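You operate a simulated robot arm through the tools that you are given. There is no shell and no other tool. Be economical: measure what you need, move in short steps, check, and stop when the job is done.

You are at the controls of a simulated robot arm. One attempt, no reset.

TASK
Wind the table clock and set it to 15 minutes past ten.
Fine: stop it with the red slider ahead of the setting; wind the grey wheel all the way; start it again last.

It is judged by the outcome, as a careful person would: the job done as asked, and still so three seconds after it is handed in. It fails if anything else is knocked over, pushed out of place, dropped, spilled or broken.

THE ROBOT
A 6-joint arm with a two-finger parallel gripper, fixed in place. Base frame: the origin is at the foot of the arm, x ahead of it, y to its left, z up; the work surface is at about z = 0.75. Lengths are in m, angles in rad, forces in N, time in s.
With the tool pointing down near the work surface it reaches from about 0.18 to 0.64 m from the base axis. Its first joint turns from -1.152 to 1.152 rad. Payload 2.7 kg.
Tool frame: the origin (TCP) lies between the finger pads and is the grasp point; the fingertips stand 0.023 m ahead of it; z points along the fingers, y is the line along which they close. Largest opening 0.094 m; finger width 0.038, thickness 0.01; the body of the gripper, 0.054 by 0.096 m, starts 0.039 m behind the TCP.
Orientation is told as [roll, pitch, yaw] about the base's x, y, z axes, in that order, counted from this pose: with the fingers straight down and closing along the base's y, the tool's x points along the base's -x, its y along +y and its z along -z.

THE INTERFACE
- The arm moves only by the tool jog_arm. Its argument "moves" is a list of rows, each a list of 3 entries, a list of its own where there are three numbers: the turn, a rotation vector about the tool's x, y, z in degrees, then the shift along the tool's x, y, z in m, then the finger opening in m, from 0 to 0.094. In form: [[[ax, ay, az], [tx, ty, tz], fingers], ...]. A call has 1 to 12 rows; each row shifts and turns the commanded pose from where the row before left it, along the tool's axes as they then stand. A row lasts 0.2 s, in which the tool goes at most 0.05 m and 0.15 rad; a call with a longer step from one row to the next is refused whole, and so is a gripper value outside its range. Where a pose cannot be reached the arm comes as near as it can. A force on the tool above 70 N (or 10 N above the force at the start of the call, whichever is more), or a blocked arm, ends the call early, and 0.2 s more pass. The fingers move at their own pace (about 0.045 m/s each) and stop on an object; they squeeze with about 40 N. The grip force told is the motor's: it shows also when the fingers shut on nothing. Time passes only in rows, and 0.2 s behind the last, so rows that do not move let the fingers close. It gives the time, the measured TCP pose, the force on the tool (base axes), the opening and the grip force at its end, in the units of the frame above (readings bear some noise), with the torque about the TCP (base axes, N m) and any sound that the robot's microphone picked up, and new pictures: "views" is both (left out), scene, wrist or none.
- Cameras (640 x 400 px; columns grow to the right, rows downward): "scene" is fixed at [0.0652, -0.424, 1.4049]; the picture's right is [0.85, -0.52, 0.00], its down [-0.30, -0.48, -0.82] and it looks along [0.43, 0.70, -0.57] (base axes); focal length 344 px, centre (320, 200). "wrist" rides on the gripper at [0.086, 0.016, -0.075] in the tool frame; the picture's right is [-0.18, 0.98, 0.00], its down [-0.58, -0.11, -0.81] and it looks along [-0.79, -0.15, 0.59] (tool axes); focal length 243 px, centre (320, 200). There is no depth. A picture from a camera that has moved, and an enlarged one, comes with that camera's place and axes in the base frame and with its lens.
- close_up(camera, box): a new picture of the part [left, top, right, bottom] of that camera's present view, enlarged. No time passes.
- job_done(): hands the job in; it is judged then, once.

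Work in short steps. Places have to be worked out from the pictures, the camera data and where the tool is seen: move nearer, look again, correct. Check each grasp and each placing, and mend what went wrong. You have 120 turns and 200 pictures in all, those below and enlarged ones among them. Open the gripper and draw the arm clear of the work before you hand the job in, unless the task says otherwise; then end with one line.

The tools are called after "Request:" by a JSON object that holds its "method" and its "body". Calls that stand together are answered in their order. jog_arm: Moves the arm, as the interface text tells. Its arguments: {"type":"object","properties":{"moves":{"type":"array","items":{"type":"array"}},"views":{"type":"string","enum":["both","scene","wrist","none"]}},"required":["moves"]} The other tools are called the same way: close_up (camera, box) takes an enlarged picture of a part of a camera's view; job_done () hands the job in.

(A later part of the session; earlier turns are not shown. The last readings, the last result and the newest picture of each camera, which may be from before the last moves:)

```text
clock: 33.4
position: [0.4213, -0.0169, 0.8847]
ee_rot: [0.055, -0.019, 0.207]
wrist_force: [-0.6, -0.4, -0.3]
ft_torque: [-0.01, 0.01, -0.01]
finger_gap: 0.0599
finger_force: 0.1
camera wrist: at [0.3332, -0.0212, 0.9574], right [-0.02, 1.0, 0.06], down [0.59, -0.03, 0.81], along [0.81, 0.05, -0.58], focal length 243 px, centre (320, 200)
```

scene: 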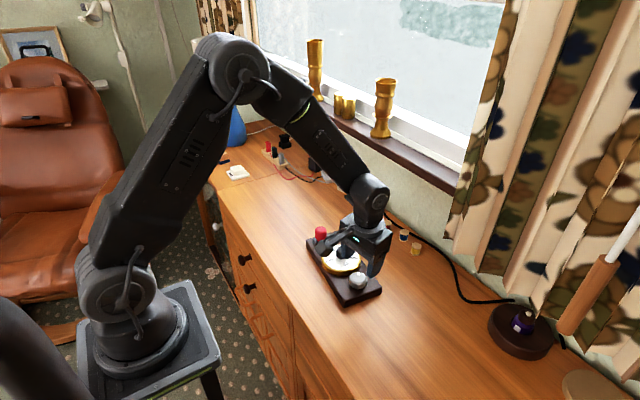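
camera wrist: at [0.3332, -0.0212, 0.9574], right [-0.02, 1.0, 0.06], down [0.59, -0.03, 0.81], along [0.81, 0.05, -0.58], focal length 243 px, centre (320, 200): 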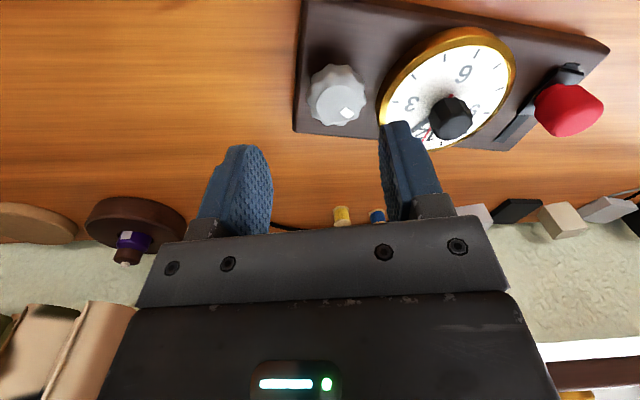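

The commanded pose was reset to the measured one, with a small tilt (0.055 roll). I remove the tilt and keep unwinding toward yaw ≈2.58; the wheel is now at about (0.428, 0.002).

Request:
{"method": "jog_arm", "body": {"moves": [[[3.15, 1.09, 0], [0, 0, 0], 0.06], [[0, 0, -8.5], [0, 0, 0], 0.06], [[0, 0, -8.5], [0, 0, 0], 0.06], [[0, 0, -8.5], [0, 0, 0], 0.06], [[0, 0, -8.5], [0, 0, 0], 0.06], [[0, 0, -8.5], [0, 0, 0], 0.06], [[0, 0, -8.5], [0, 0, 0], 0.06], [[0, 0, -8.5], [0, 0, 0], 0.06], [[0, 0, -8.5], [0, 0, 0], 0.06], [[0, 0, -8.5], [0, 0, 0], 0.06], [[0, 0, -8.5], [0, 0, 0], 0.06], [[0, 0, -8.5], [0, 0, 0], 0.06]], "views": "none"}}

Request:
{"method": "jog_arm", "body": {"moves": [[[0, 0, -8.5], [0, 0, 0], 0.06], [[0, 0, -8.5], [0, 0, 0], 0.06], [[0, 0, -8.5], [0, 0, 0], 0.06], [[0, 0, -8.5], [0, 0, 0], 0.06], [[0, 0, -8.5], [0, 0, 0], 0.06], [[0, 0, 0], [-0.0041, -0.0197, 0], 0.06], [[0, 0, 0], [0, 0, 0], 0.06]], "views": "wrist"}}

Request:
{"method": "close_up", "body": {"camera": "scene", "box": [290, 210, 410, 310]}}

```text
clock: 36.0
position: [0.4229, -0.0154, 0.8843]
ee_rot: [-0.001, 0.001, 1.839]
wrist_force: [0.5, 0.4, -0.5]
ft_torque: [0.01, 0.02, 0.02]
finger_gap: 0.0601
finger_force: 0.1
```

```text
clock: 37.6
position: [0.4301, 0.0022, 0.8853]
ee_rot: [0.0, 0.0, 2.579]
wrist_force: [0.2, 0.2, -0.6]
ft_torque: [0.02, 0.01, 0.03]
finger_gap: 0.06
finger_force: 0.0
camera wrist: at [0.4941, -0.0561, 0.9585], right [-0.68, -0.73, 0.0], down [-0.43, 0.4, 0.81], along [-0.59, 0.55, -0.59], focal length 243 px, centre (320, 200)
```

wrist: 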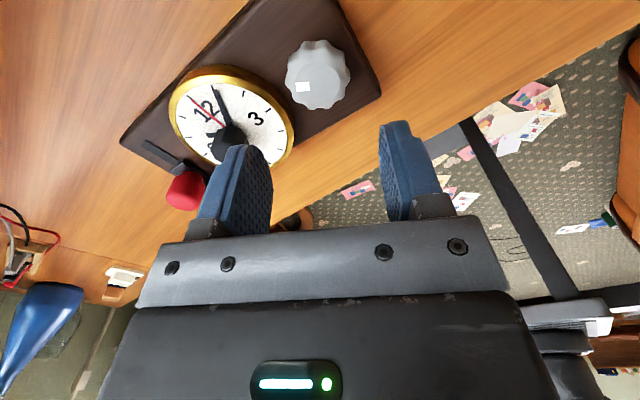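

```text
4.00 times, centred on (350, 260) of scene
camera zoom: at [0.0652, -0.424, 1.4049], right [0.85, -0.52, 0.0], down [-0.3, -0.48, -0.82], along [0.43, 0.7, -0.57], focal length 1376 px, centre (200, -40)
```

zoom: 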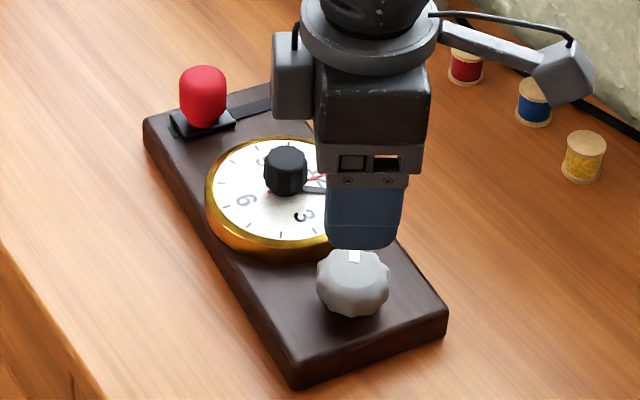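

Wheel is centred in the wrist view. I descend to TCP z≈0.816 and grip.

Request:
{"method": "jog_arm", "body": {"moves": [[[0, 0, 0], [0, 0, 0.025], 0.06], [[0, 0, 0], [0, 0, 0.025], 0.06], [[0, 0, 0], [0, 0, 0.019], 0.06], [[0, 0, 0], [0, 0, 0], 0.06], [[0, 0, 0], [0, 0, 0], 0.035], [[0, 0, 0], [0, 0, 0], 0.035], [[0, 0, 0], [0, 0, 0], 0.035]], "views": "wrist"}}

```text
clock: 39.2
position: [0.43, 0.0045, 0.816]
ee_rot: [-0.003, 0.001, 2.579]
wrist_force: [2.3, 5.7, -0.4]
ft_torque: [0.14, -0.46, 0.01]
finger_gap: 0.0422
finger_force: 40.1
camera wrist: at [0.4934, -0.0555, 0.8894], right [-0.68, -0.73, 0.0], down [-0.43, 0.4, 0.81], along [-0.59, 0.55, -0.59], focal length 243 px, centre (320, 200)
```

wrist: 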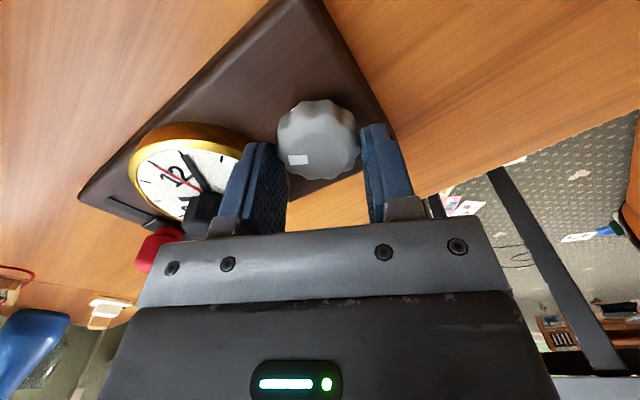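

Gripped. Now wind 204° clockwise in two calls, watching torque.

Request:
{"method": "jog_arm", "body": {"moves": [[[0, 0, 8.5], [0, 0, 0], 0.035], [[0, 0, 8.5], [0, 0, 0], 0.035], [[0, 0, 8.5], [0, 0, 0], 0.035], [[0, 0, 8.5], [0, 0, 0], 0.035], [[0, 0, 8.5], [0, 0, 0], 0.035], [[0, 0, 8.5], [0, 0, 0], 0.035], [[0, 0, 8.5], [0, 0, 0], 0.035], [[0, 0, 8.5], [0, 0, 0], 0.035], [[0, 0, 8.5], [0, 0, 0], 0.035], [[0, 0, 8.5], [0, 0, 0], 0.035], [[0, 0, 8.5], [0, 0, 0], 0.035], [[0, 0, 8.5], [0, 0, 0], 0.035]], "views": "wrist"}}

```text
clock: 41.8
position: [0.4298, 0.0036, 0.8169]
ee_rot: [0.001, 0.0, 0.798]
wrist_force: [2.1, 2.3, 0.3]
ft_torque: [0.04, -0.47, 0.68]
finger_gap: 0.0425
finger_force: 39.9
camera wrist: at [0.3571, -0.0463, 0.8895], right [-0.57, 0.82, 0.0], down [0.48, 0.34, 0.81], along [0.66, 0.46, -0.59], focal length 243 px, centre (320, 200)
```

wrist: 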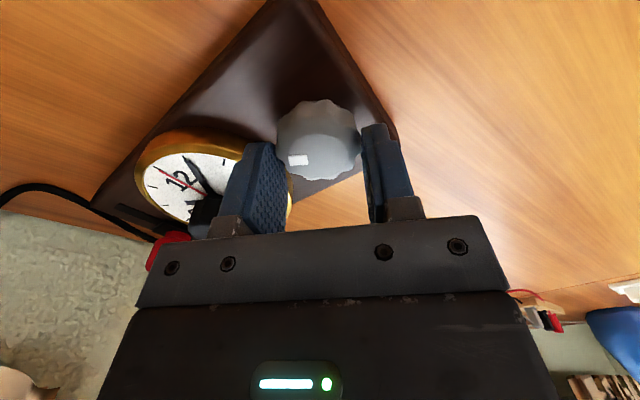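

Torque 0.68 N·m and the base rotated along with the tool: the wheel had hit its stop. I look at the scene before anything else.

Request:
{"method": "jog_arm", "body": {"moves": [[[0, 0, 0], [0, 0, 0], 0.035]], "views": "scene"}}

Request:
{"method": "close_up", "body": {"camera": "scene", "box": [290, 190, 430, 310]}}

```text
clock: 42.2
position: [0.4295, 0.0043, 0.8161]
ee_rot: [0.002, 0.001, 0.797]
wrist_force: [2.6, 2.8, -0.3]
ft_torque: [0.2, -0.38, 0.59]
finger_gap: 0.0421
finger_force: 40.2
```

scene: 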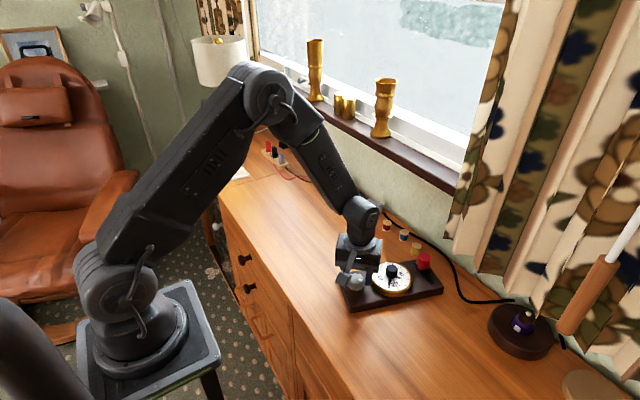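

```text
3.33 times, centred on (360, 250) of scene
camera zoom: at [0.0653, -0.424, 1.4049], right [0.85, -0.52, 0.0], down [-0.3, -0.48, -0.82], along [0.43, 0.7, -0.57], focal length 1147 px, centre (187, 33)
```

zoom: 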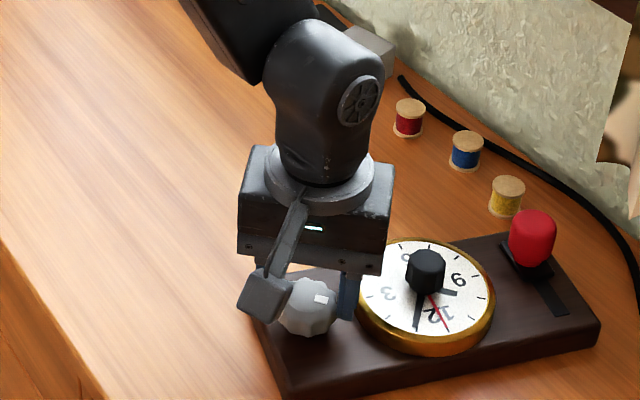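

The wheel is fully wound (hard stop), and the base simply turned ~113° clockwise about the wheel; the spools are untouched. I release, rise, and rotate toward the red knob at about (0.595, −0.038) so I can drag the base back along the same arc (this presses the slider against its present stop end).

Request:
{"method": "jog_arm", "body": {"moves": [[[0, 0, 0], [0, 0, 0], 0.06], [[0, 0, 0], [0, 0, 0], 0.06], [[0, 0, 0], [0, 0, -0.035], 0.06], [[0, 0, 0], [0, 0, -0.035], 0.06], [[0, 0, 8.58], [0, 0, 0], 0.055], [[0, 0, 8.58], [0, 0, 0], 0.055], [[0, 0, 8.58], [0, 0, 0], 0.055], [[0, 0, 8.58], [0, 0, 0], 0.055], [[0, 0, 8.58], [0, 0, 0], 0.055], [[0, 0, 8.58], [0, 0, 0], 0.055], [[0, 0, 8.58], [0, 0, 0], 0.055], [[0, 0, 8.58], [0, 0, 0], 0.055]], "views": "none"}}

Request:
{"method": "jog_arm", "body": {"moves": [[[0, 0, 0], [-0.042, 0.0064, 0], 0.055], [[0, 0, 0], [-0.042, 0.0064, 0], 0.055], [[0, 0, 0], [-0.042, 0.0064, 0], 0.055], [[0, 0, 0], [-0.036, 0.0055, 0], 0.055], [[0, 0, 0], [0, 0, 0], 0.055]], "views": "both"}}

Request:
{"method": "close_up", "body": {"camera": "scene", "box": [310, 190, 470, 310]}}

```text
clock: 44.8
position: [0.4291, 0.003, 0.8853]
ee_rot: [-0.001, 0.0, -0.401]
wrist_force: [-0.2, -0.8, 0.2]
ft_torque: [0.0, 0.02, -0.01]
finger_gap: 0.055
finger_force: 0.0
```

```text
clock: 45.8
position: [0.5744, -0.0337, 0.8852]
ee_rot: [-0.005, 0.034, -0.421]
wrist_force: [-62.3, 9.7, 24.3]
ft_torque: [-1.8, -6.1, -2.09]
finger_gap: 0.0552
finger_force: 0.1
stopped in row 5: the force on the tool passed its limit at 128 N (the readings are from after the stop); the commanded pose is now the measured one
camera wrist: at [0.5047, 0.0171, 0.9617], right [0.57, 0.82, -0.01], down [0.51, -0.35, 0.79], along [0.64, -0.45, -0.62], focal length 243 px, centre (320, 200)
```

scene: 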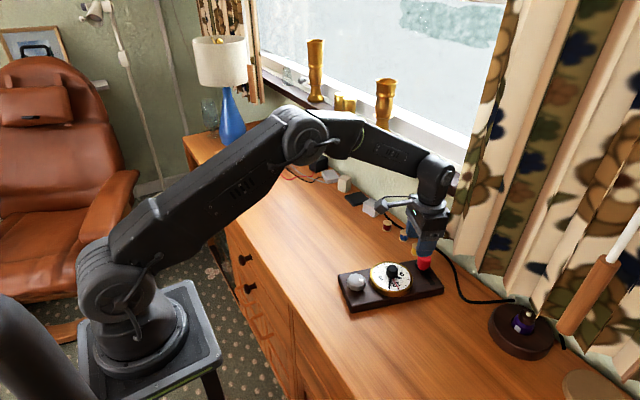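
wrist: 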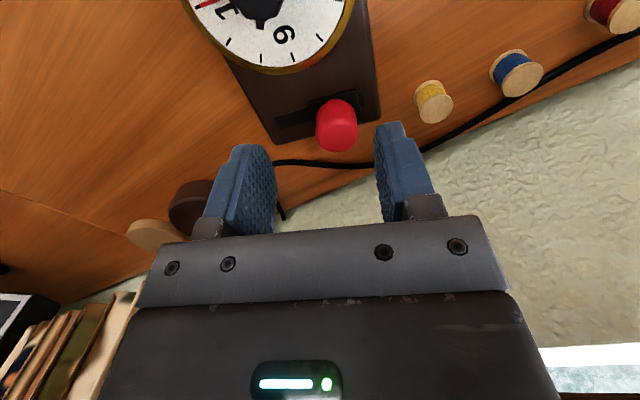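

```text
3.33 times, centred on (390, 250) of scene
camera zoom: at [0.063, -0.4237, 1.4051], right [0.85, -0.52, 0.0], down [-0.3, -0.48, -0.82], along [0.43, 0.7, -0.57], focal length 1147 px, centre (87, 33)
```

zoom: 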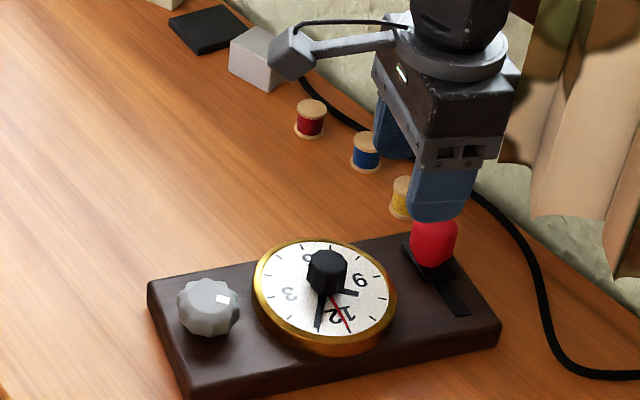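

The wrist/forearm bumped the wall or sill at x≈0.575. I back straight off toward the robot, correcting the tilt.

Request:
{"method": "jog_arm", "body": {"moves": [[[0, 0, 0], [0.03, 0, 0], 0.055], [[0, 0, 0], [0.03, 0, 0], 0.055], [[0, 0, 0], [0.02, 0, 0], 0.055], [[0, 0, 0], [0, 0, 0], 0.055]], "views": "both"}}

Request:
{"method": "close_up", "body": {"camera": "scene", "box": [310, 60, 510, 310]}}

```text
clock: 46.8
position: [0.5045, -0.0014, 0.8861]
ee_rot: [-0.002, 0.029, -0.416]
wrist_force: [-0.7, -0.3, 0.5]
ft_torque: [0.04, 0.01, 0.01]
finger_gap: 0.0552
finger_force: 0.1
camera wrist: at [0.4341, 0.0485, 0.9615], right [0.57, 0.82, -0.01], down [0.51, -0.34, 0.79], along [0.65, -0.45, -0.61], focal length 243 px, centre (320, 200)
```

scene: 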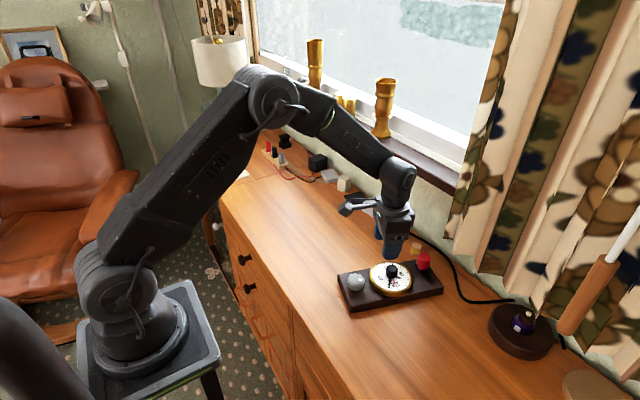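
wrist: 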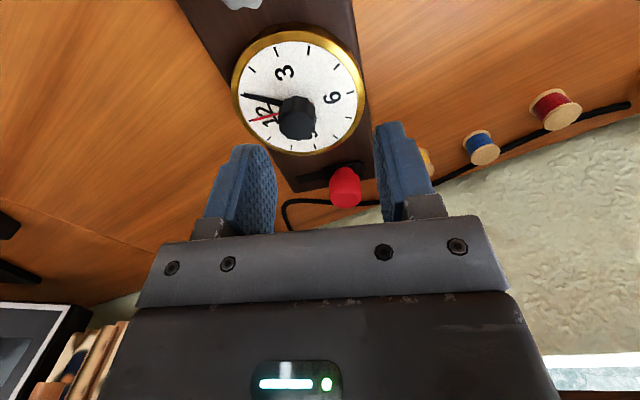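

```text
1.60 times, centred on (410, 185) of scene
camera zoom: at [0.0652, -0.424, 1.4049], right [0.85, -0.52, 0.0], down [-0.3, -0.48, -0.82], along [0.43, 0.7, -0.57], focal length 550 px, centre (176, 224)
```

zoom: 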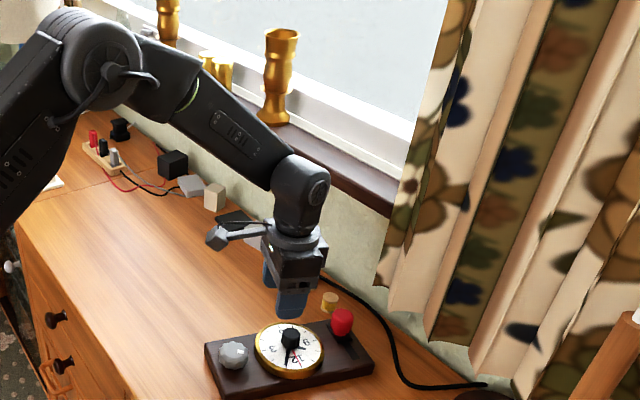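

Nothing was disturbed. Red is too close to the wall to reach, so I'll first drag the base toward me by the wheel; I go back over the wheel at about (0.427, 0.002).

Request:
{"method": "jog_arm", "body": {"moves": [[[-0.1, -1.66, 0], [0.0, 0, 0], 0.06], [[0, 0, 0], [0.036, -0.0141, 0], 0.06], [[0, 0, 0], [0.036, -0.0141, 0], 0.06], [[0, 0, 0], [0, 0, 0.02], 0.06], [[0, 0, 0], [0, 0, 0], 0.06]], "views": "wrist"}}

Request:
{"method": "close_up", "body": {"camera": "scene", "box": [310, 190, 470, 310]}}

```text
clock: 48.0
position: [0.4278, 0.0011, 0.8657]
ee_rot: [-0.002, 0.0, -0.415]
wrist_force: [0.7, 0.3, -0.3]
ft_torque: [0.0, 0.0, -0.02]
finger_gap: 0.0601
finger_force: 0.0
camera wrist: at [0.3545, 0.0519, 0.9393], right [0.57, 0.82, 0.0], down [0.49, -0.33, 0.81], along [0.66, -0.46, -0.59], focal length 243 px, centre (320, 200)
```

wrist: 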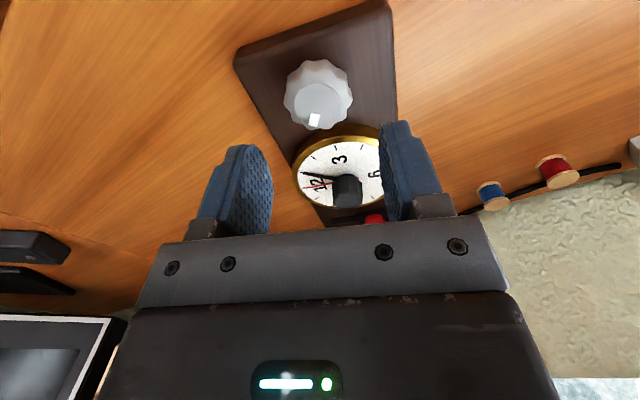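

```text
3.33 times, centred on (390, 250) of scene
camera zoom: at [0.0652, -0.424, 1.4049], right [0.85, -0.52, 0.0], down [-0.3, -0.48, -0.82], along [0.43, 0.7, -0.57], focal length 1147 px, centre (87, 33)
```

zoom: 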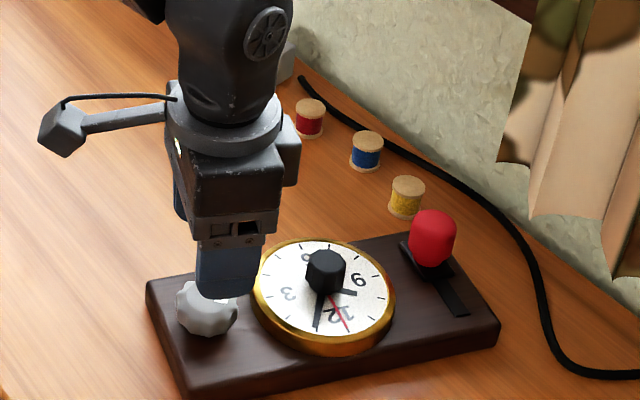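

Aligned. I descend, grip the wheel and drag the base 75 mm toward the robot without turning.

Request:
{"method": "jog_arm", "body": {"moves": [[[0, 0, 0], [0, 0, 0.025], 0.06], [[0, 0, 0], [0, 0, 0.024], 0.06], [[0, 0, 0], [0, 0, 0], 0.035], [[0, 0, 0], [0, 0, 0], 0.035], [[0, 0, 0], [0, 0, 0], 0.035], [[0, 0, 0], [0.0114, -0.005, 0], 0.035], [[0, 0, 0], [0.0114, -0.005, 0], 0.035], [[0, 0, 0], [0.0114, -0.005, 0], 0.035], [[0, 0, 0], [0.0114, -0.005, 0], 0.035], [[0, 0, 0], [0.0114, -0.005, 0], 0.035], [[0, 0, 0], [0.0114, -0.005, 0], 0.035], [[0, 0, 0], [0, 0, 0], 0.035]], "views": "both"}}

```text
clock: 50.6
position: [0.3535, 0.0014, 0.8164]
ee_rot: [-0.002, 0.0, -0.416]
wrist_force: [5.6, -0.3, 0.0]
ft_torque: [0.19, -0.09, 0.08]
finger_gap: 0.0428
finger_force: 40.1
camera wrist: at [0.2806, 0.0522, 0.8901], right [0.57, 0.82, 0.0], down [0.49, -0.33, 0.81], along [0.66, -0.46, -0.59], focal length 243 px, centre (320, 200)
```

scene: 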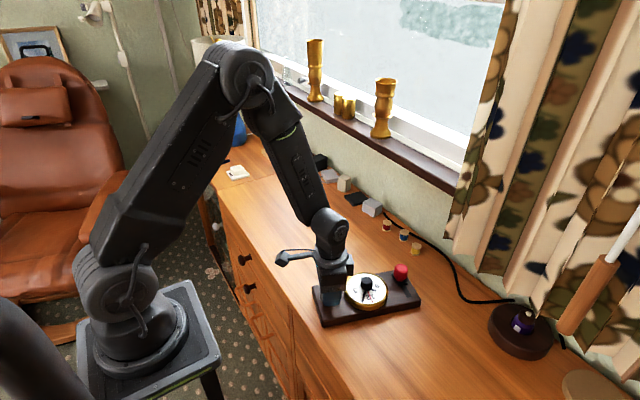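
wrist: 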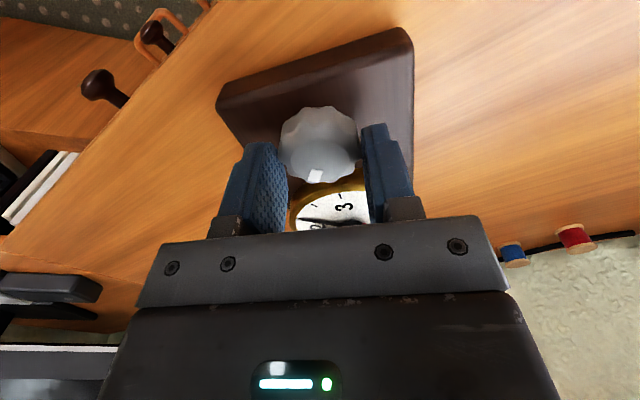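

Dragged fine. Release, rise, and view the base for exact positions.

Request:
{"method": "jog_arm", "body": {"moves": [[[0, 0, 0], [0, 0, 0], 0.06], [[0, 0, 0], [0, 0, 0], 0.06], [[0, 0, 0], [0, 0, -0.035], 0.06], [[0, 0, 0], [0, 0, -0.035], 0.055], [[0, 0, 0], [-0.04, 0, 0], 0.055], [[0, 0, 0], [-0.04, 0, 0], 0.055], [[0, 0, 0], [0, 0, 0], 0.055]], "views": "wrist"}}

Request:
{"method": "close_up", "body": {"camera": "scene", "box": [300, 220, 440, 330]}}

```text
clock: 52.2
position: [0.4276, -0.0321, 0.8869]
ee_rot: [-0.001, -0.001, -0.416]
wrist_force: [-0.2, -0.1, 0.5]
ft_torque: [-0.03, 0.02, 0.0]
finger_gap: 0.0549
finger_force: 0.1
camera wrist: at [0.3534, 0.0197, 0.9606], right [0.57, 0.82, 0.0], down [0.49, -0.33, 0.81], along [0.66, -0.46, -0.59], focal length 243 px, centre (320, 200)
```

wrist: 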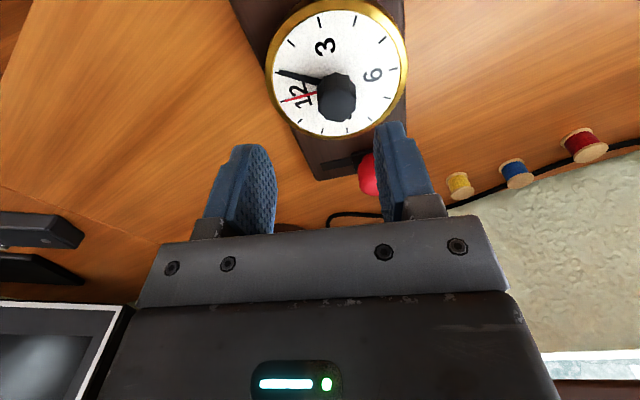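

```text
3.64 times, centred on (370, 275) of scene
camera zoom: at [0.0652, -0.424, 1.4049], right [0.85, -0.52, 0.0], down [-0.3, -0.48, -0.82], along [0.43, 0.7, -0.57], focal length 1251 px, centre (138, -73)
```

zoom: 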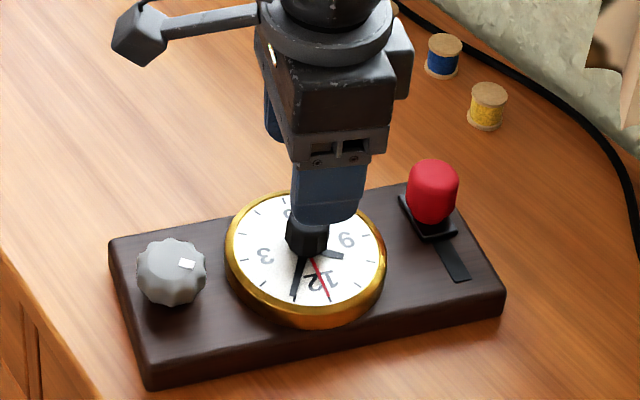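

Red knob is at about (0.527, −0.036), wheel at (0.354, 0.001); plate needs +110° rotation. I move over the red knob with the closing axis along its slot.

Request:
{"method": "jog_arm", "body": {"moves": [[[0, 0, -3.2], [0, 0, 0], 0.055], [[0, 0, 0], [-0.032, 0.0104, 0], 0.055], [[0, 0, 0], [-0.032, 0.0104, 0], 0.055], [[0, 0, 0], [-0.0304, 0.0105, 0], 0.055], [[0, 0, 0], [0, 0, 0.02], 0.055], [[0, 0, 0], [0, 0, 0], 0.055]], "views": "wrist"}}

Request:
{"method": "close_up", "body": {"camera": "scene", "box": [320, 200, 460, 330]}}

```text
clock: 53.6
position: [0.5245, -0.0352, 0.8653]
ee_rot: [-0.003, 0.0, -0.36]
wrist_force: [-0.3, 0.3, 0.4]
ft_torque: [-0.01, -0.01, 0.0]
finger_gap: 0.0549
finger_force: 0.1
camera wrist: at [0.4498, 0.0117, 0.9395], right [0.52, 0.85, 0.0], down [0.51, -0.31, 0.81], along [0.69, -0.42, -0.59], focal length 243 px, centre (320, 200)
```

wrist: 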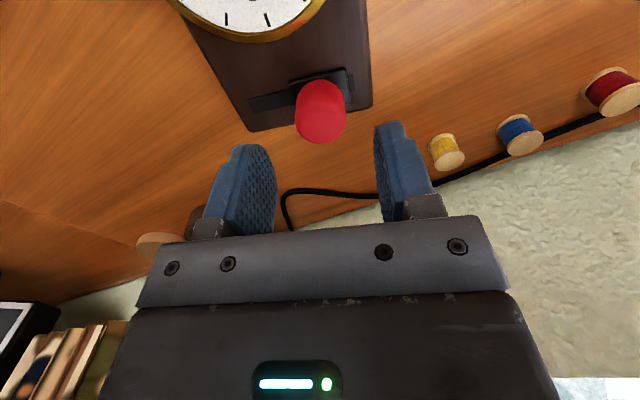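

```text
3.08 times, centred on (390, 265) of scene
camera zoom: at [0.0652, -0.424, 1.4049], right [0.85, -0.52, 0.0], down [-0.3, -0.48, -0.82], along [0.43, 0.7, -0.57], focal length 1058 px, centre (105, 0)
```

zoom: 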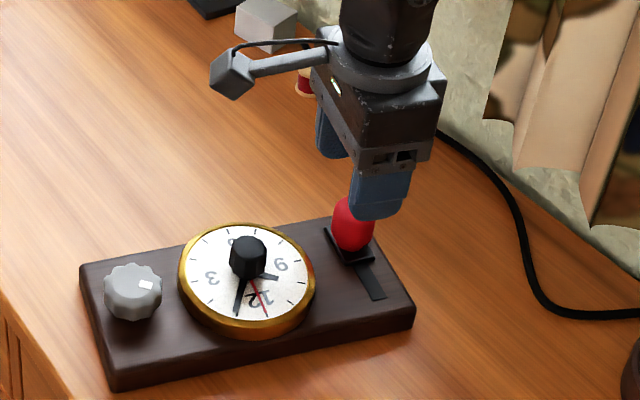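

Aligned. Descend and grip the red knob.

Request:
{"method": "jog_arm", "body": {"moves": [[[0, 0, 0], [0, 0, 0.025], 0.055], [[0, 0, 0], [0, 0, 0.021], 0.055], [[0, 0, 0], [0, 0, 0], 0.055], [[0, 0, 0], [0, 0, 0], 0.022], [[0, 0, 0], [0, 0, 0], 0.022], [[0, 0, 0], [0, 0, 0], 0.022]], "views": "wrist"}}

Request:
{"method": "close_up", "body": {"camera": "scene", "box": [320, 200, 460, 330]}}

```text
clock: 55.0
position: [0.5251, -0.0355, 0.82]
ee_rot: [-0.003, 0.0, -0.359]
wrist_force: [0.4, -1.7, 0.1]
ft_torque: [0.37, -0.12, 0.04]
finger_gap: 0.0316
finger_force: 39.7
camera wrist: at [0.4496, 0.0111, 0.8938], right [0.52, 0.85, 0.0], down [0.51, -0.31, 0.81], along [0.69, -0.42, -0.59], focal length 243 px, centre (320, 200)
```

wrist: 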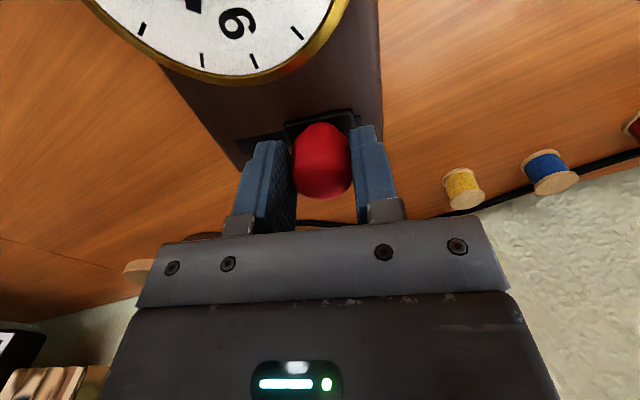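

```text
3.08 times, centred on (390, 265) of scene
camera zoom: at [0.0652, -0.4241, 1.4049], right [0.85, -0.52, 0.0], down [-0.3, -0.48, -0.82], along [0.43, 0.7, -0.57], focal length 1058 px, centre (105, 0)
```

zoom: 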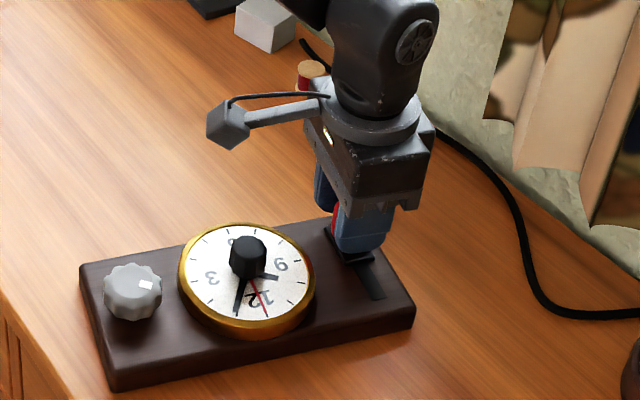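

Firm grip. I swing the red knob counter-clockwise along an arc of radius 0.175 m about the wheel, turning the tool with it: first 36°.

Request:
{"method": "jog_arm", "body": {"moves": [[[0, 0, -6], [0.0028, 0.0182, 0], 0.022], [[0, 0, -6], [0.0028, 0.0182, 0], 0.022], [[0, 0, -6], [0.0028, 0.0182, 0], 0.022], [[0, 0, -6], [0.0028, 0.0182, 0], 0.022], [[0, 0, -6], [0.0028, 0.0182, 0], 0.022], [[0, 0, -6], [0.0028, 0.0182, 0], 0.022], [[0, 0, 0], [0, 0, 0], 0.022]], "views": "both"}}

Request:
{"method": "close_up", "body": {"camera": "scene", "box": [300, 200, 440, 330]}}

```text
clock: 56.6
position: [0.5193, 0.074, 0.8199]
ee_rot: [-0.001, 0.001, 0.27]
wrist_force: [4.9, 0.6, 2.7]
ft_torque: [0.36, 0.24, -0.17]
finger_gap: 0.0316
finger_force: 40.2
camera wrist: at [0.4313, 0.0675, 0.8939], right [-0.09, 1.0, 0.0], down [0.59, 0.05, 0.81], along [0.8, 0.07, -0.59], focal length 243 px, centre (320, 200)
```

scene: 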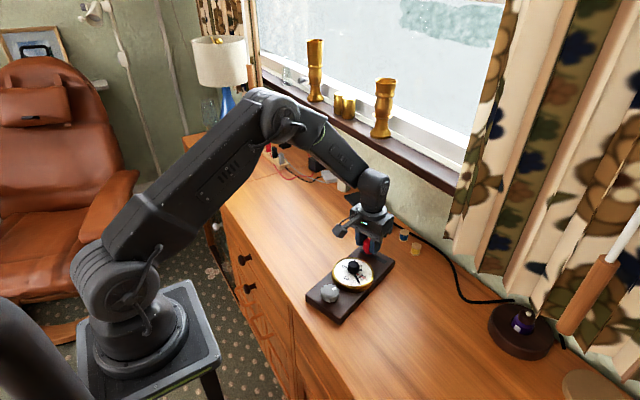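
wrist: 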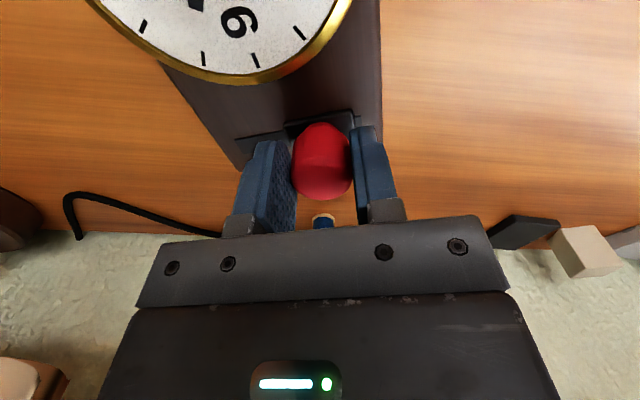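

```text
3.08 times, centred on (370, 265) of scene
camera zoom: at [0.0653, -0.424, 1.4049], right [0.85, -0.52, 0.0], down [-0.3, -0.48, -0.82], along [0.43, 0.7, -0.57], focal length 1058 px, centre (166, 0)
```

zoom: 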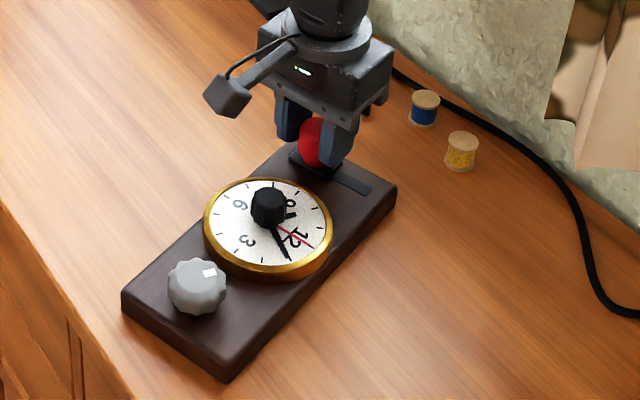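

The base follows rigidly. I continue to the original place: remaining +74.5° turn while moving red from (0.519, 0.074) toward (0.40, 0.222).

Request:
{"method": "jog_arm", "body": {"moves": [[[0, 0, -6.21], [-0.0032, 0.0167, 0], 0.022], [[0, 0, -6.21], [-0.0032, 0.0167, 0], 0.022], [[0, 0, -6.21], [-0.0032, 0.0167, 0], 0.022], [[0, 0, -6.21], [-0.0032, 0.0167, 0], 0.022], [[0, 0, -6.21], [-0.0032, 0.0167, 0], 0.022], [[0, 0, -6.21], [-0.0032, 0.0167, 0], 0.022], [[0, 0, -6.21], [-0.0032, 0.0167, 0], 0.022], [[0, 0, -6.21], [-0.0032, 0.0167, 0], 0.022]], "views": "scene"}}

```text
clock: 58.4
position: [0.4605, 0.1918, 0.8202]
ee_rot: [0.003, 0.002, 1.139]
wrist_force: [0.4, -0.8, 0.6]
ft_torque: [-0.6, -0.14, -0.41]
finger_gap: 0.0314
finger_force: 40.4
```

scene: 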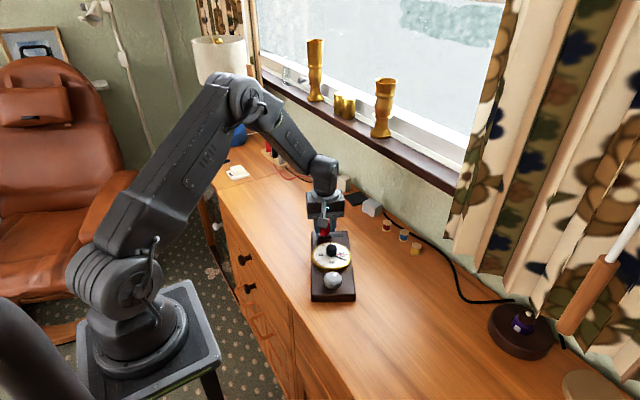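

On track; four more steps to finish the swing.

Request:
{"method": "jog_arm", "body": {"moves": [[[0, 0, -6.21], [-0.0032, 0.0167, 0], 0.022], [[0, 0, -6.21], [-0.0032, 0.0167, 0], 0.022], [[0, 0, -6.21], [-0.0032, 0.0167, 0], 0.022], [[0, 0, -6.21], [-0.0032, 0.0167, 0], 0.022], [[0, 0, 0], [0, 0, 0], 0.022]], "views": "both"}}

Request:
{"method": "close_up", "body": {"camera": "scene", "box": [270, 200, 390, 300]}}

```text
clock: 59.6
position: [0.4014, 0.2232, 0.8205]
ee_rot: [0.0, 0.002, 1.571]
wrist_force: [-1.0, -1.3, 0.6]
ft_torque: [-0.05, -0.39, 0.05]
finger_gap: 0.0311
finger_force: 40.7
camera wrist: at [0.3845, 0.137, 0.8937], right [-0.98, 0.18, 0.0], down [0.11, 0.58, 0.81], along [0.15, 0.79, -0.59], focal length 243 px, centre (320, 200)
```

scene: 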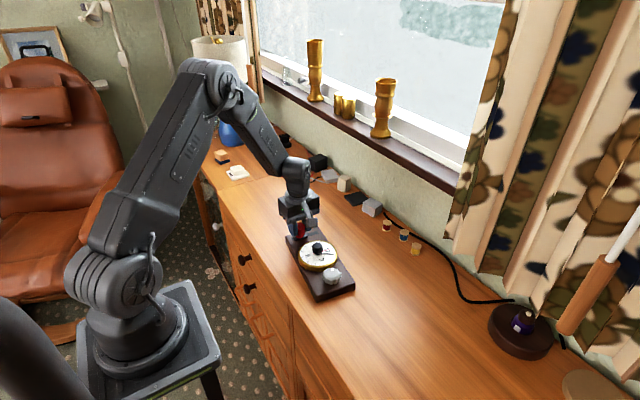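
wrist: 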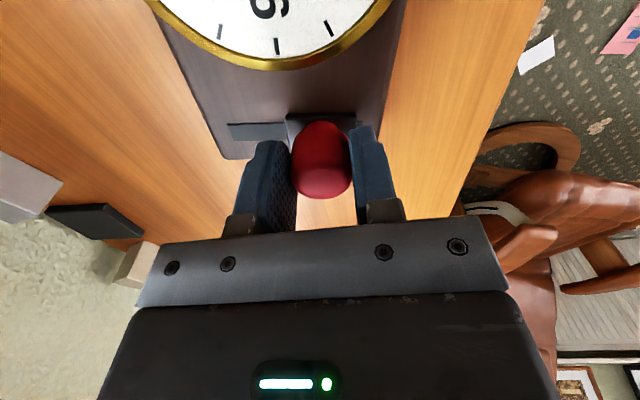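

```text
4.00 times, centred on (330, 250) of scene
camera zoom: at [0.0652, -0.424, 1.4049], right [0.85, -0.52, 0.0], down [-0.3, -0.48, -0.82], along [0.43, 0.7, -0.57], focal length 1376 px, centre (280, 0)
```

zoom: 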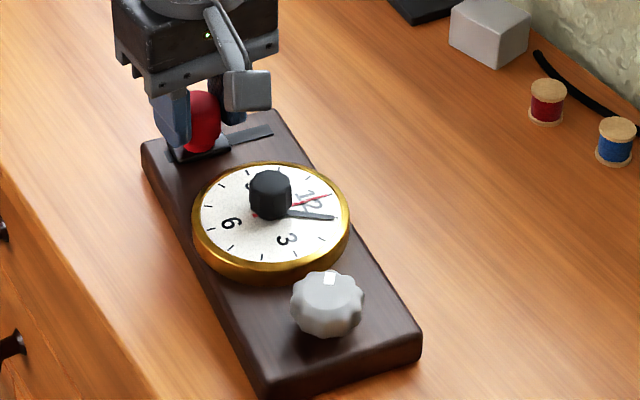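

Still ~13° short in yaw: I rotate 13° more counter-clockwise about the red knob, then release.

Request:
{"method": "jog_arm", "body": {"moves": [[[0, 0, -4.5], [0, 0, 0], 0.022], [[0, 0, -4.5], [0, 0, 0], 0.022], [[0, 0, -4.5], [0, 0, 0], 0.022], [[0, 0, 0], [0, 0, 0], 0.022]], "views": "none"}}

Request:
{"method": "close_up", "body": {"camera": "scene", "box": [270, 200, 390, 300]}}

```text
clock: 60.6
position: [0.4007, 0.2224, 0.8195]
ee_rot: [0.002, 0.001, 1.805]
wrist_force: [-2.2, 0.8, 0.4]
ft_torque: [0.06, 0.06, -0.59]
finger_gap: 0.0307
finger_force: 39.9
```

```text
4.00 times, centred on (330, 250) of scene
camera zoom: at [0.0652, -0.424, 1.4049], right [0.85, -0.52, 0.0], down [-0.3, -0.48, -0.82], along [0.43, 0.7, -0.57], focal length 1376 px, centre (280, 0)
```

zoom: 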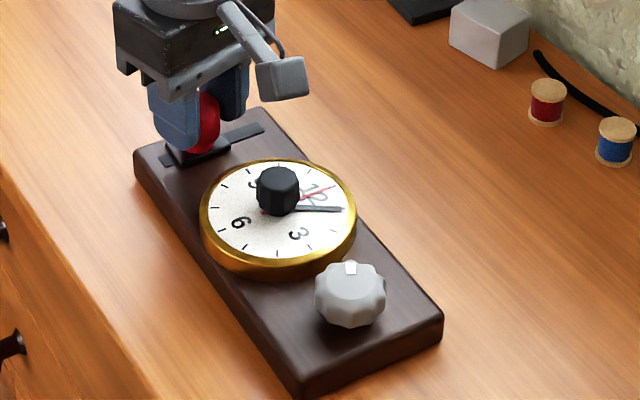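

The slider crept slightly off its stop; I push it back 8 mm toward −x and then release and rise.

Request:
{"method": "jog_arm", "body": {"moves": [[[0, 0, 0], [-0.0006, 0.0026, 0], 0.022], [[0, 0, 0], [-0.0006, 0.0026, 0], 0.022], [[0, 0, 0], [-0.0006, 0.0026, 0], 0.022], [[0, 0, 0], [0, 0, 0], 0.022]], "views": "none"}}

Request:
{"method": "jog_arm", "body": {"moves": [[[0, 0, 0], [0, 0, 0], 0.055], [[0, 0, 0], [0, 0, 0], 0.055], [[0, 0, 0], [0, 0, -0.035], 0.055], [[0, 0, 0], [0, 0, -0.035], 0.06], [[0, 0, 0], [0, 0, 0], 0.06]], "views": "wrist"}}

Request:
{"method": "close_up", "body": {"camera": "scene", "box": [270, 200, 390, 300]}}

```text
clock: 61.6
position: [0.3926, 0.2225, 0.8196]
ee_rot: [0.001, 0.001, 1.807]
wrist_force: [6.1, -0.1, 0.1]
ft_torque: [-0.16, -0.35, 0.43]
finger_gap: 0.0309
finger_force: 39.8
```

```text
clock: 62.8
position: [0.3917, 0.2216, 0.8899]
ee_rot: [0.001, 0.003, 1.805]
wrist_force: [0.0, -0.5, 0.1]
ft_torque: [0.03, 0.0, -0.04]
finger_gap: 0.0598
finger_force: 0.0
camera wrist: at [0.3966, 0.1348, 0.9635], right [-1.0, -0.05, 0.0], down [-0.03, 0.59, 0.81], along [-0.04, 0.8, -0.59], focal length 243 px, centre (320, 200)
```

wrist: 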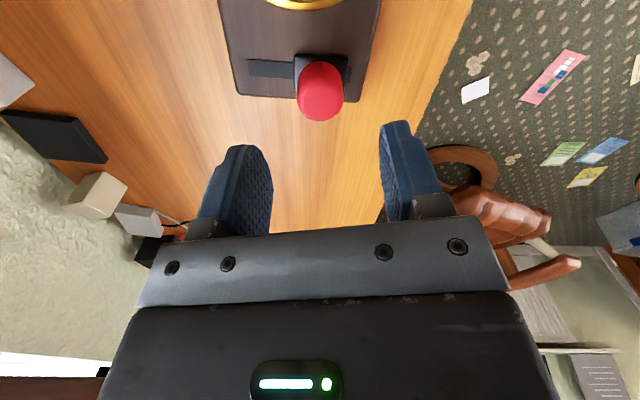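

```text
4.00 times, centred on (330, 250) of scene
camera zoom: at [0.0652, -0.424, 1.4049], right [0.85, -0.52, 0.0], down [-0.3, -0.48, -0.82], along [0.43, 0.7, -0.57], focal length 1376 px, centre (280, 0)
```

zoom: 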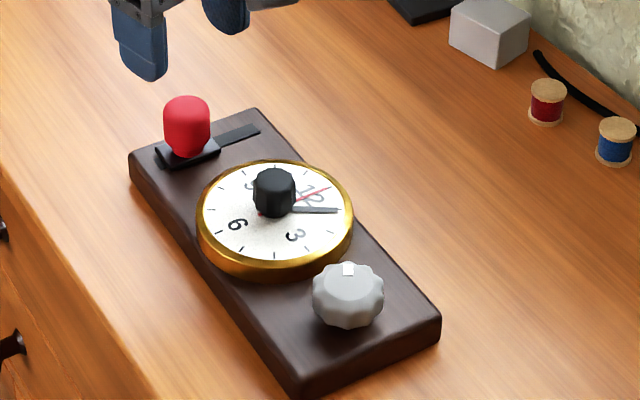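

Slider at its stop, hands still 10:05. Black setting knob is at about (0.403, 0.132); I move over it with the fingers at 0.05.

Request:
{"method": "jog_arm", "body": {"moves": [[[0, 0, 0], [0.03, 0.0033, 0], 0.05], [[0, 0, 0], [0.03, 0.0033, 0], 0.05], [[0, 0, 0], [0.0298, 0.0032, 0], 0.05], [[0, 0, 0], [0, 0, 0.02], 0.05], [[0, 0, 0], [0, 0, 0], 0.05]], "views": "wrist"}}

Request:
{"method": "close_up", "body": {"camera": "scene", "box": [270, 200, 390, 300]}}

```text
clock: 64.0
position: [0.4053, 0.1324, 0.87]
ee_rot: [0.002, 0.001, 1.805]
wrist_force: [-0.3, -0.8, -0.2]
ft_torque: [0.04, 0.01, 0.01]
finger_gap: 0.0501
finger_force: 0.0
camera wrist: at [0.4085, 0.0458, 0.9437], right [-1.0, -0.05, 0.0], down [-0.03, 0.59, 0.81], along [-0.04, 0.8, -0.59], focal length 243 px, centre (320, 200)
```

wrist: 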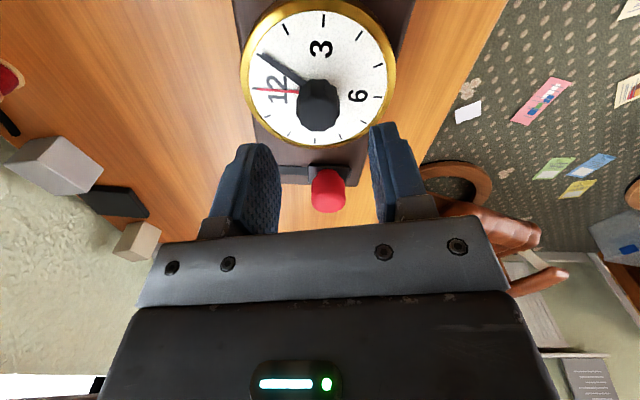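

```text
4.00 times, centred on (330, 250) of scene
camera zoom: at [0.0652, -0.424, 1.4049], right [0.85, -0.52, 0.0], down [-0.3, -0.48, -0.82], along [0.43, 0.7, -0.57], focal length 1376 px, centre (280, 0)
```

zoom: 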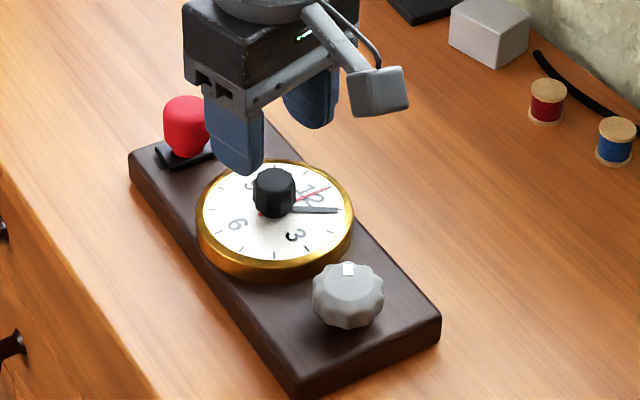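

Knob is laterally centred. I descend to TCP z≈0.822 so the fingertips stay above the hands, then close.

Request:
{"method": "jog_arm", "body": {"moves": [[[0, 0, 0], [0.003, 0, 0.02], 0.05], [[0, 0, 0], [0, 0, 0.02], 0.05], [[0, 0, 0], [0, 0, 0.008], 0.05], [[0, 0, 0], [0, 0, 0], 0.05]], "views": "wrist"}}

Request:
{"method": "close_up", "body": {"camera": "scene", "box": [290, 205, 370, 275]}}

```text
clock: 65.0
position: [0.4059, 0.13, 0.8213]
ee_rot: [0.002, 0.001, 1.805]
wrist_force: [-0.3, -0.2, 0.6]
ft_torque: [0.03, -0.03, 0.02]
finger_gap: 0.0499
finger_force: 0.0
camera wrist: at [0.4094, 0.0426, 0.8957], right [-1.0, -0.05, 0.0], down [-0.03, 0.59, 0.81], along [-0.04, 0.8, -0.59], focal length 243 px, centre (320, 200)
```

wrist: 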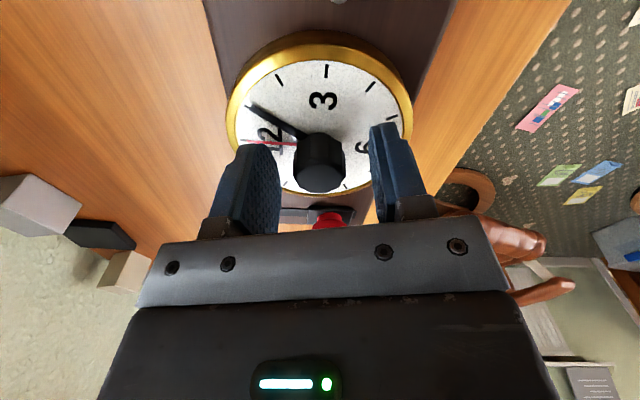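

```text
5.71 times, centred on (330, 240) of scene
camera zoom: at [0.0652, -0.424, 1.4049], right [0.85, -0.52, 0.0], down [-0.3, -0.48, -0.82], along [0.43, 0.7, -0.57], focal length 1966 px, centre (263, -29)
```

zoom: 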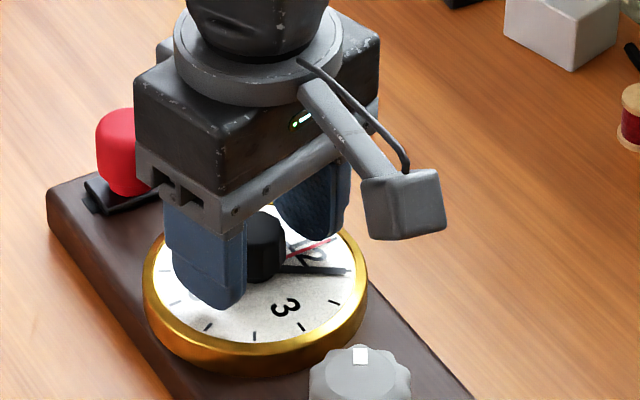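

Good fit, and the minute hand stays visible in the wrist view. Close and turn 24° clockwise as a test.

Request:
{"method": "jog_arm", "body": {"moves": [[[0, 0, 0], [0, 0, 0], 0.02], [[0, 0, 0], [0, 0, 0], 0.02], [[0, 0, 0], [0, 0, 0], 0.02], [[0, 0, 8], [0, 0, 0], 0.02], [[0, 0, 8], [0, 0, 0], 0.02], [[0, 0, 8], [0, 0, 0], 0.02], [[0, 0, 0], [0, 0, 0], 0.02]], "views": "wrist"}}

Request:
{"method": "close_up", "body": {"camera": "scene", "box": [290, 205, 370, 275]}}

```text
clock: 66.6
position: [0.4028, 0.13, 0.8221]
ee_rot: [0.002, 0.002, 1.383]
wrist_force: [-1.6, 1.6, 4.5]
ft_torque: [0.2, 0.04, 0.03]
finger_gap: 0.026
finger_force: 40.1
camera wrist: at [0.3723, 0.0487, 0.896], right [-0.93, 0.36, 0.0], down [0.22, 0.55, 0.8], along [0.29, 0.75, -0.59], focal length 243 px, centre (320, 200)
```

wrist: 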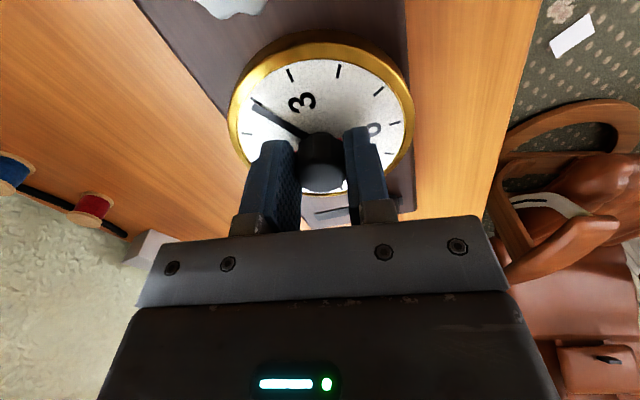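

```text
5.71 times, centred on (330, 240) of scene
camera zoom: at [0.0651, -0.424, 1.4049], right [0.85, -0.52, 0.0], down [-0.3, -0.48, -0.82], along [0.43, 0.7, -0.57], focal length 1966 px, centre (263, -29)
```

zoom: 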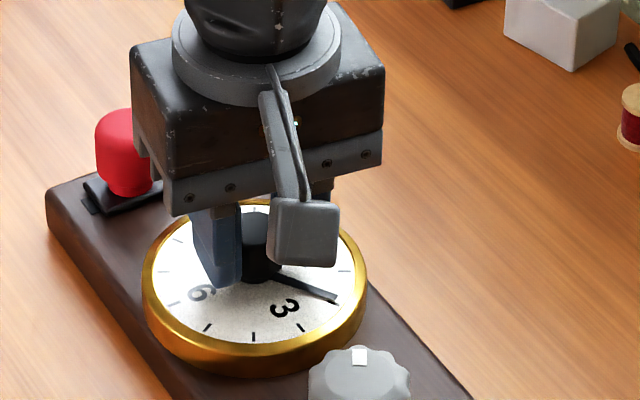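

The knob turns the minute hand 1:1: it's now at the 2 mark (10 min). Turn about 29° more and inspect.

Request:
{"method": "jog_arm", "body": {"moves": [[[0, 0, 7.3], [0, 0, 0], 0.02], [[0, 0, 7.3], [0, 0, 0], 0.02], [[0, 0, 7.3], [0, 0, 0], 0.02], [[0, 0, 7.3], [0, 0, 0], 0.02], [[0, 0, 0], [0, 0, 0], 0.02]], "views": "none"}}

Request:
{"method": "close_up", "body": {"camera": "wrist", "box": [200, 20, 440, 200]}}

Request:
{"method": "close_up", "body": {"camera": "scene", "box": [300, 225, 350, 268]}}

```text
clock: 67.8
position: [0.4042, 0.1293, 0.8226]
ee_rot: [-0.001, 0.001, 0.876]
wrist_force: [-7.2, 4.0, 5.9]
ft_torque: [-0.14, 0.41, 0.02]
finger_gap: 0.0265
finger_force: 40.2
```

```text
2.22 times, centred on (320, 110) of wrist
camera zoom: at [0.3361, 0.0747, 0.8961], right [-0.64, 0.77, 0.0], down [0.46, 0.38, 0.8], along [0.62, 0.51, -0.59], focal length 539 px, centre (320, 400)
```

zoom: 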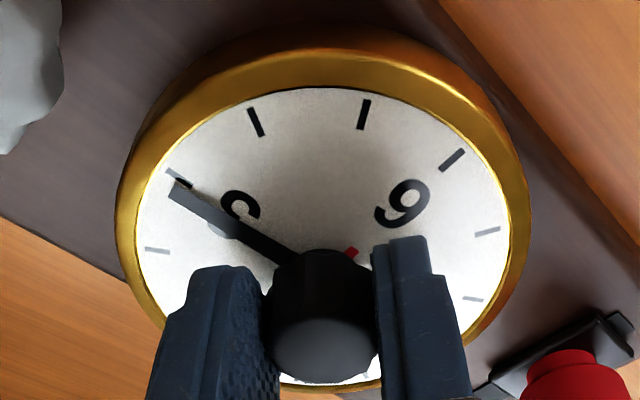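

```text
9.30 times, centred on (325, 246) of scene
camera zoom: at [0.065, -0.4239, 1.405], right [0.85, -0.52, 0.0], down [-0.3, -0.48, -0.82], along [0.43, 0.7, -0.57], focal length 3200 px, centre (274, -233)
```

zoom: 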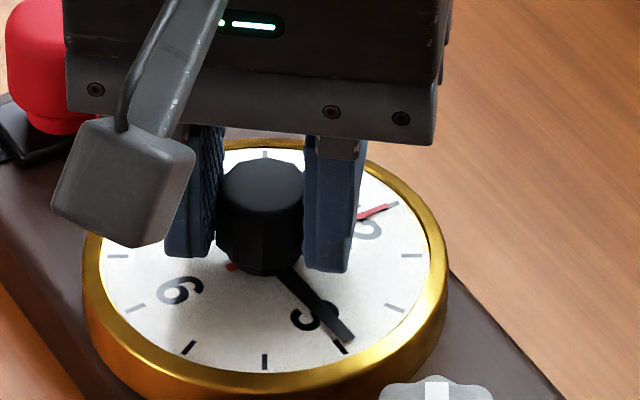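

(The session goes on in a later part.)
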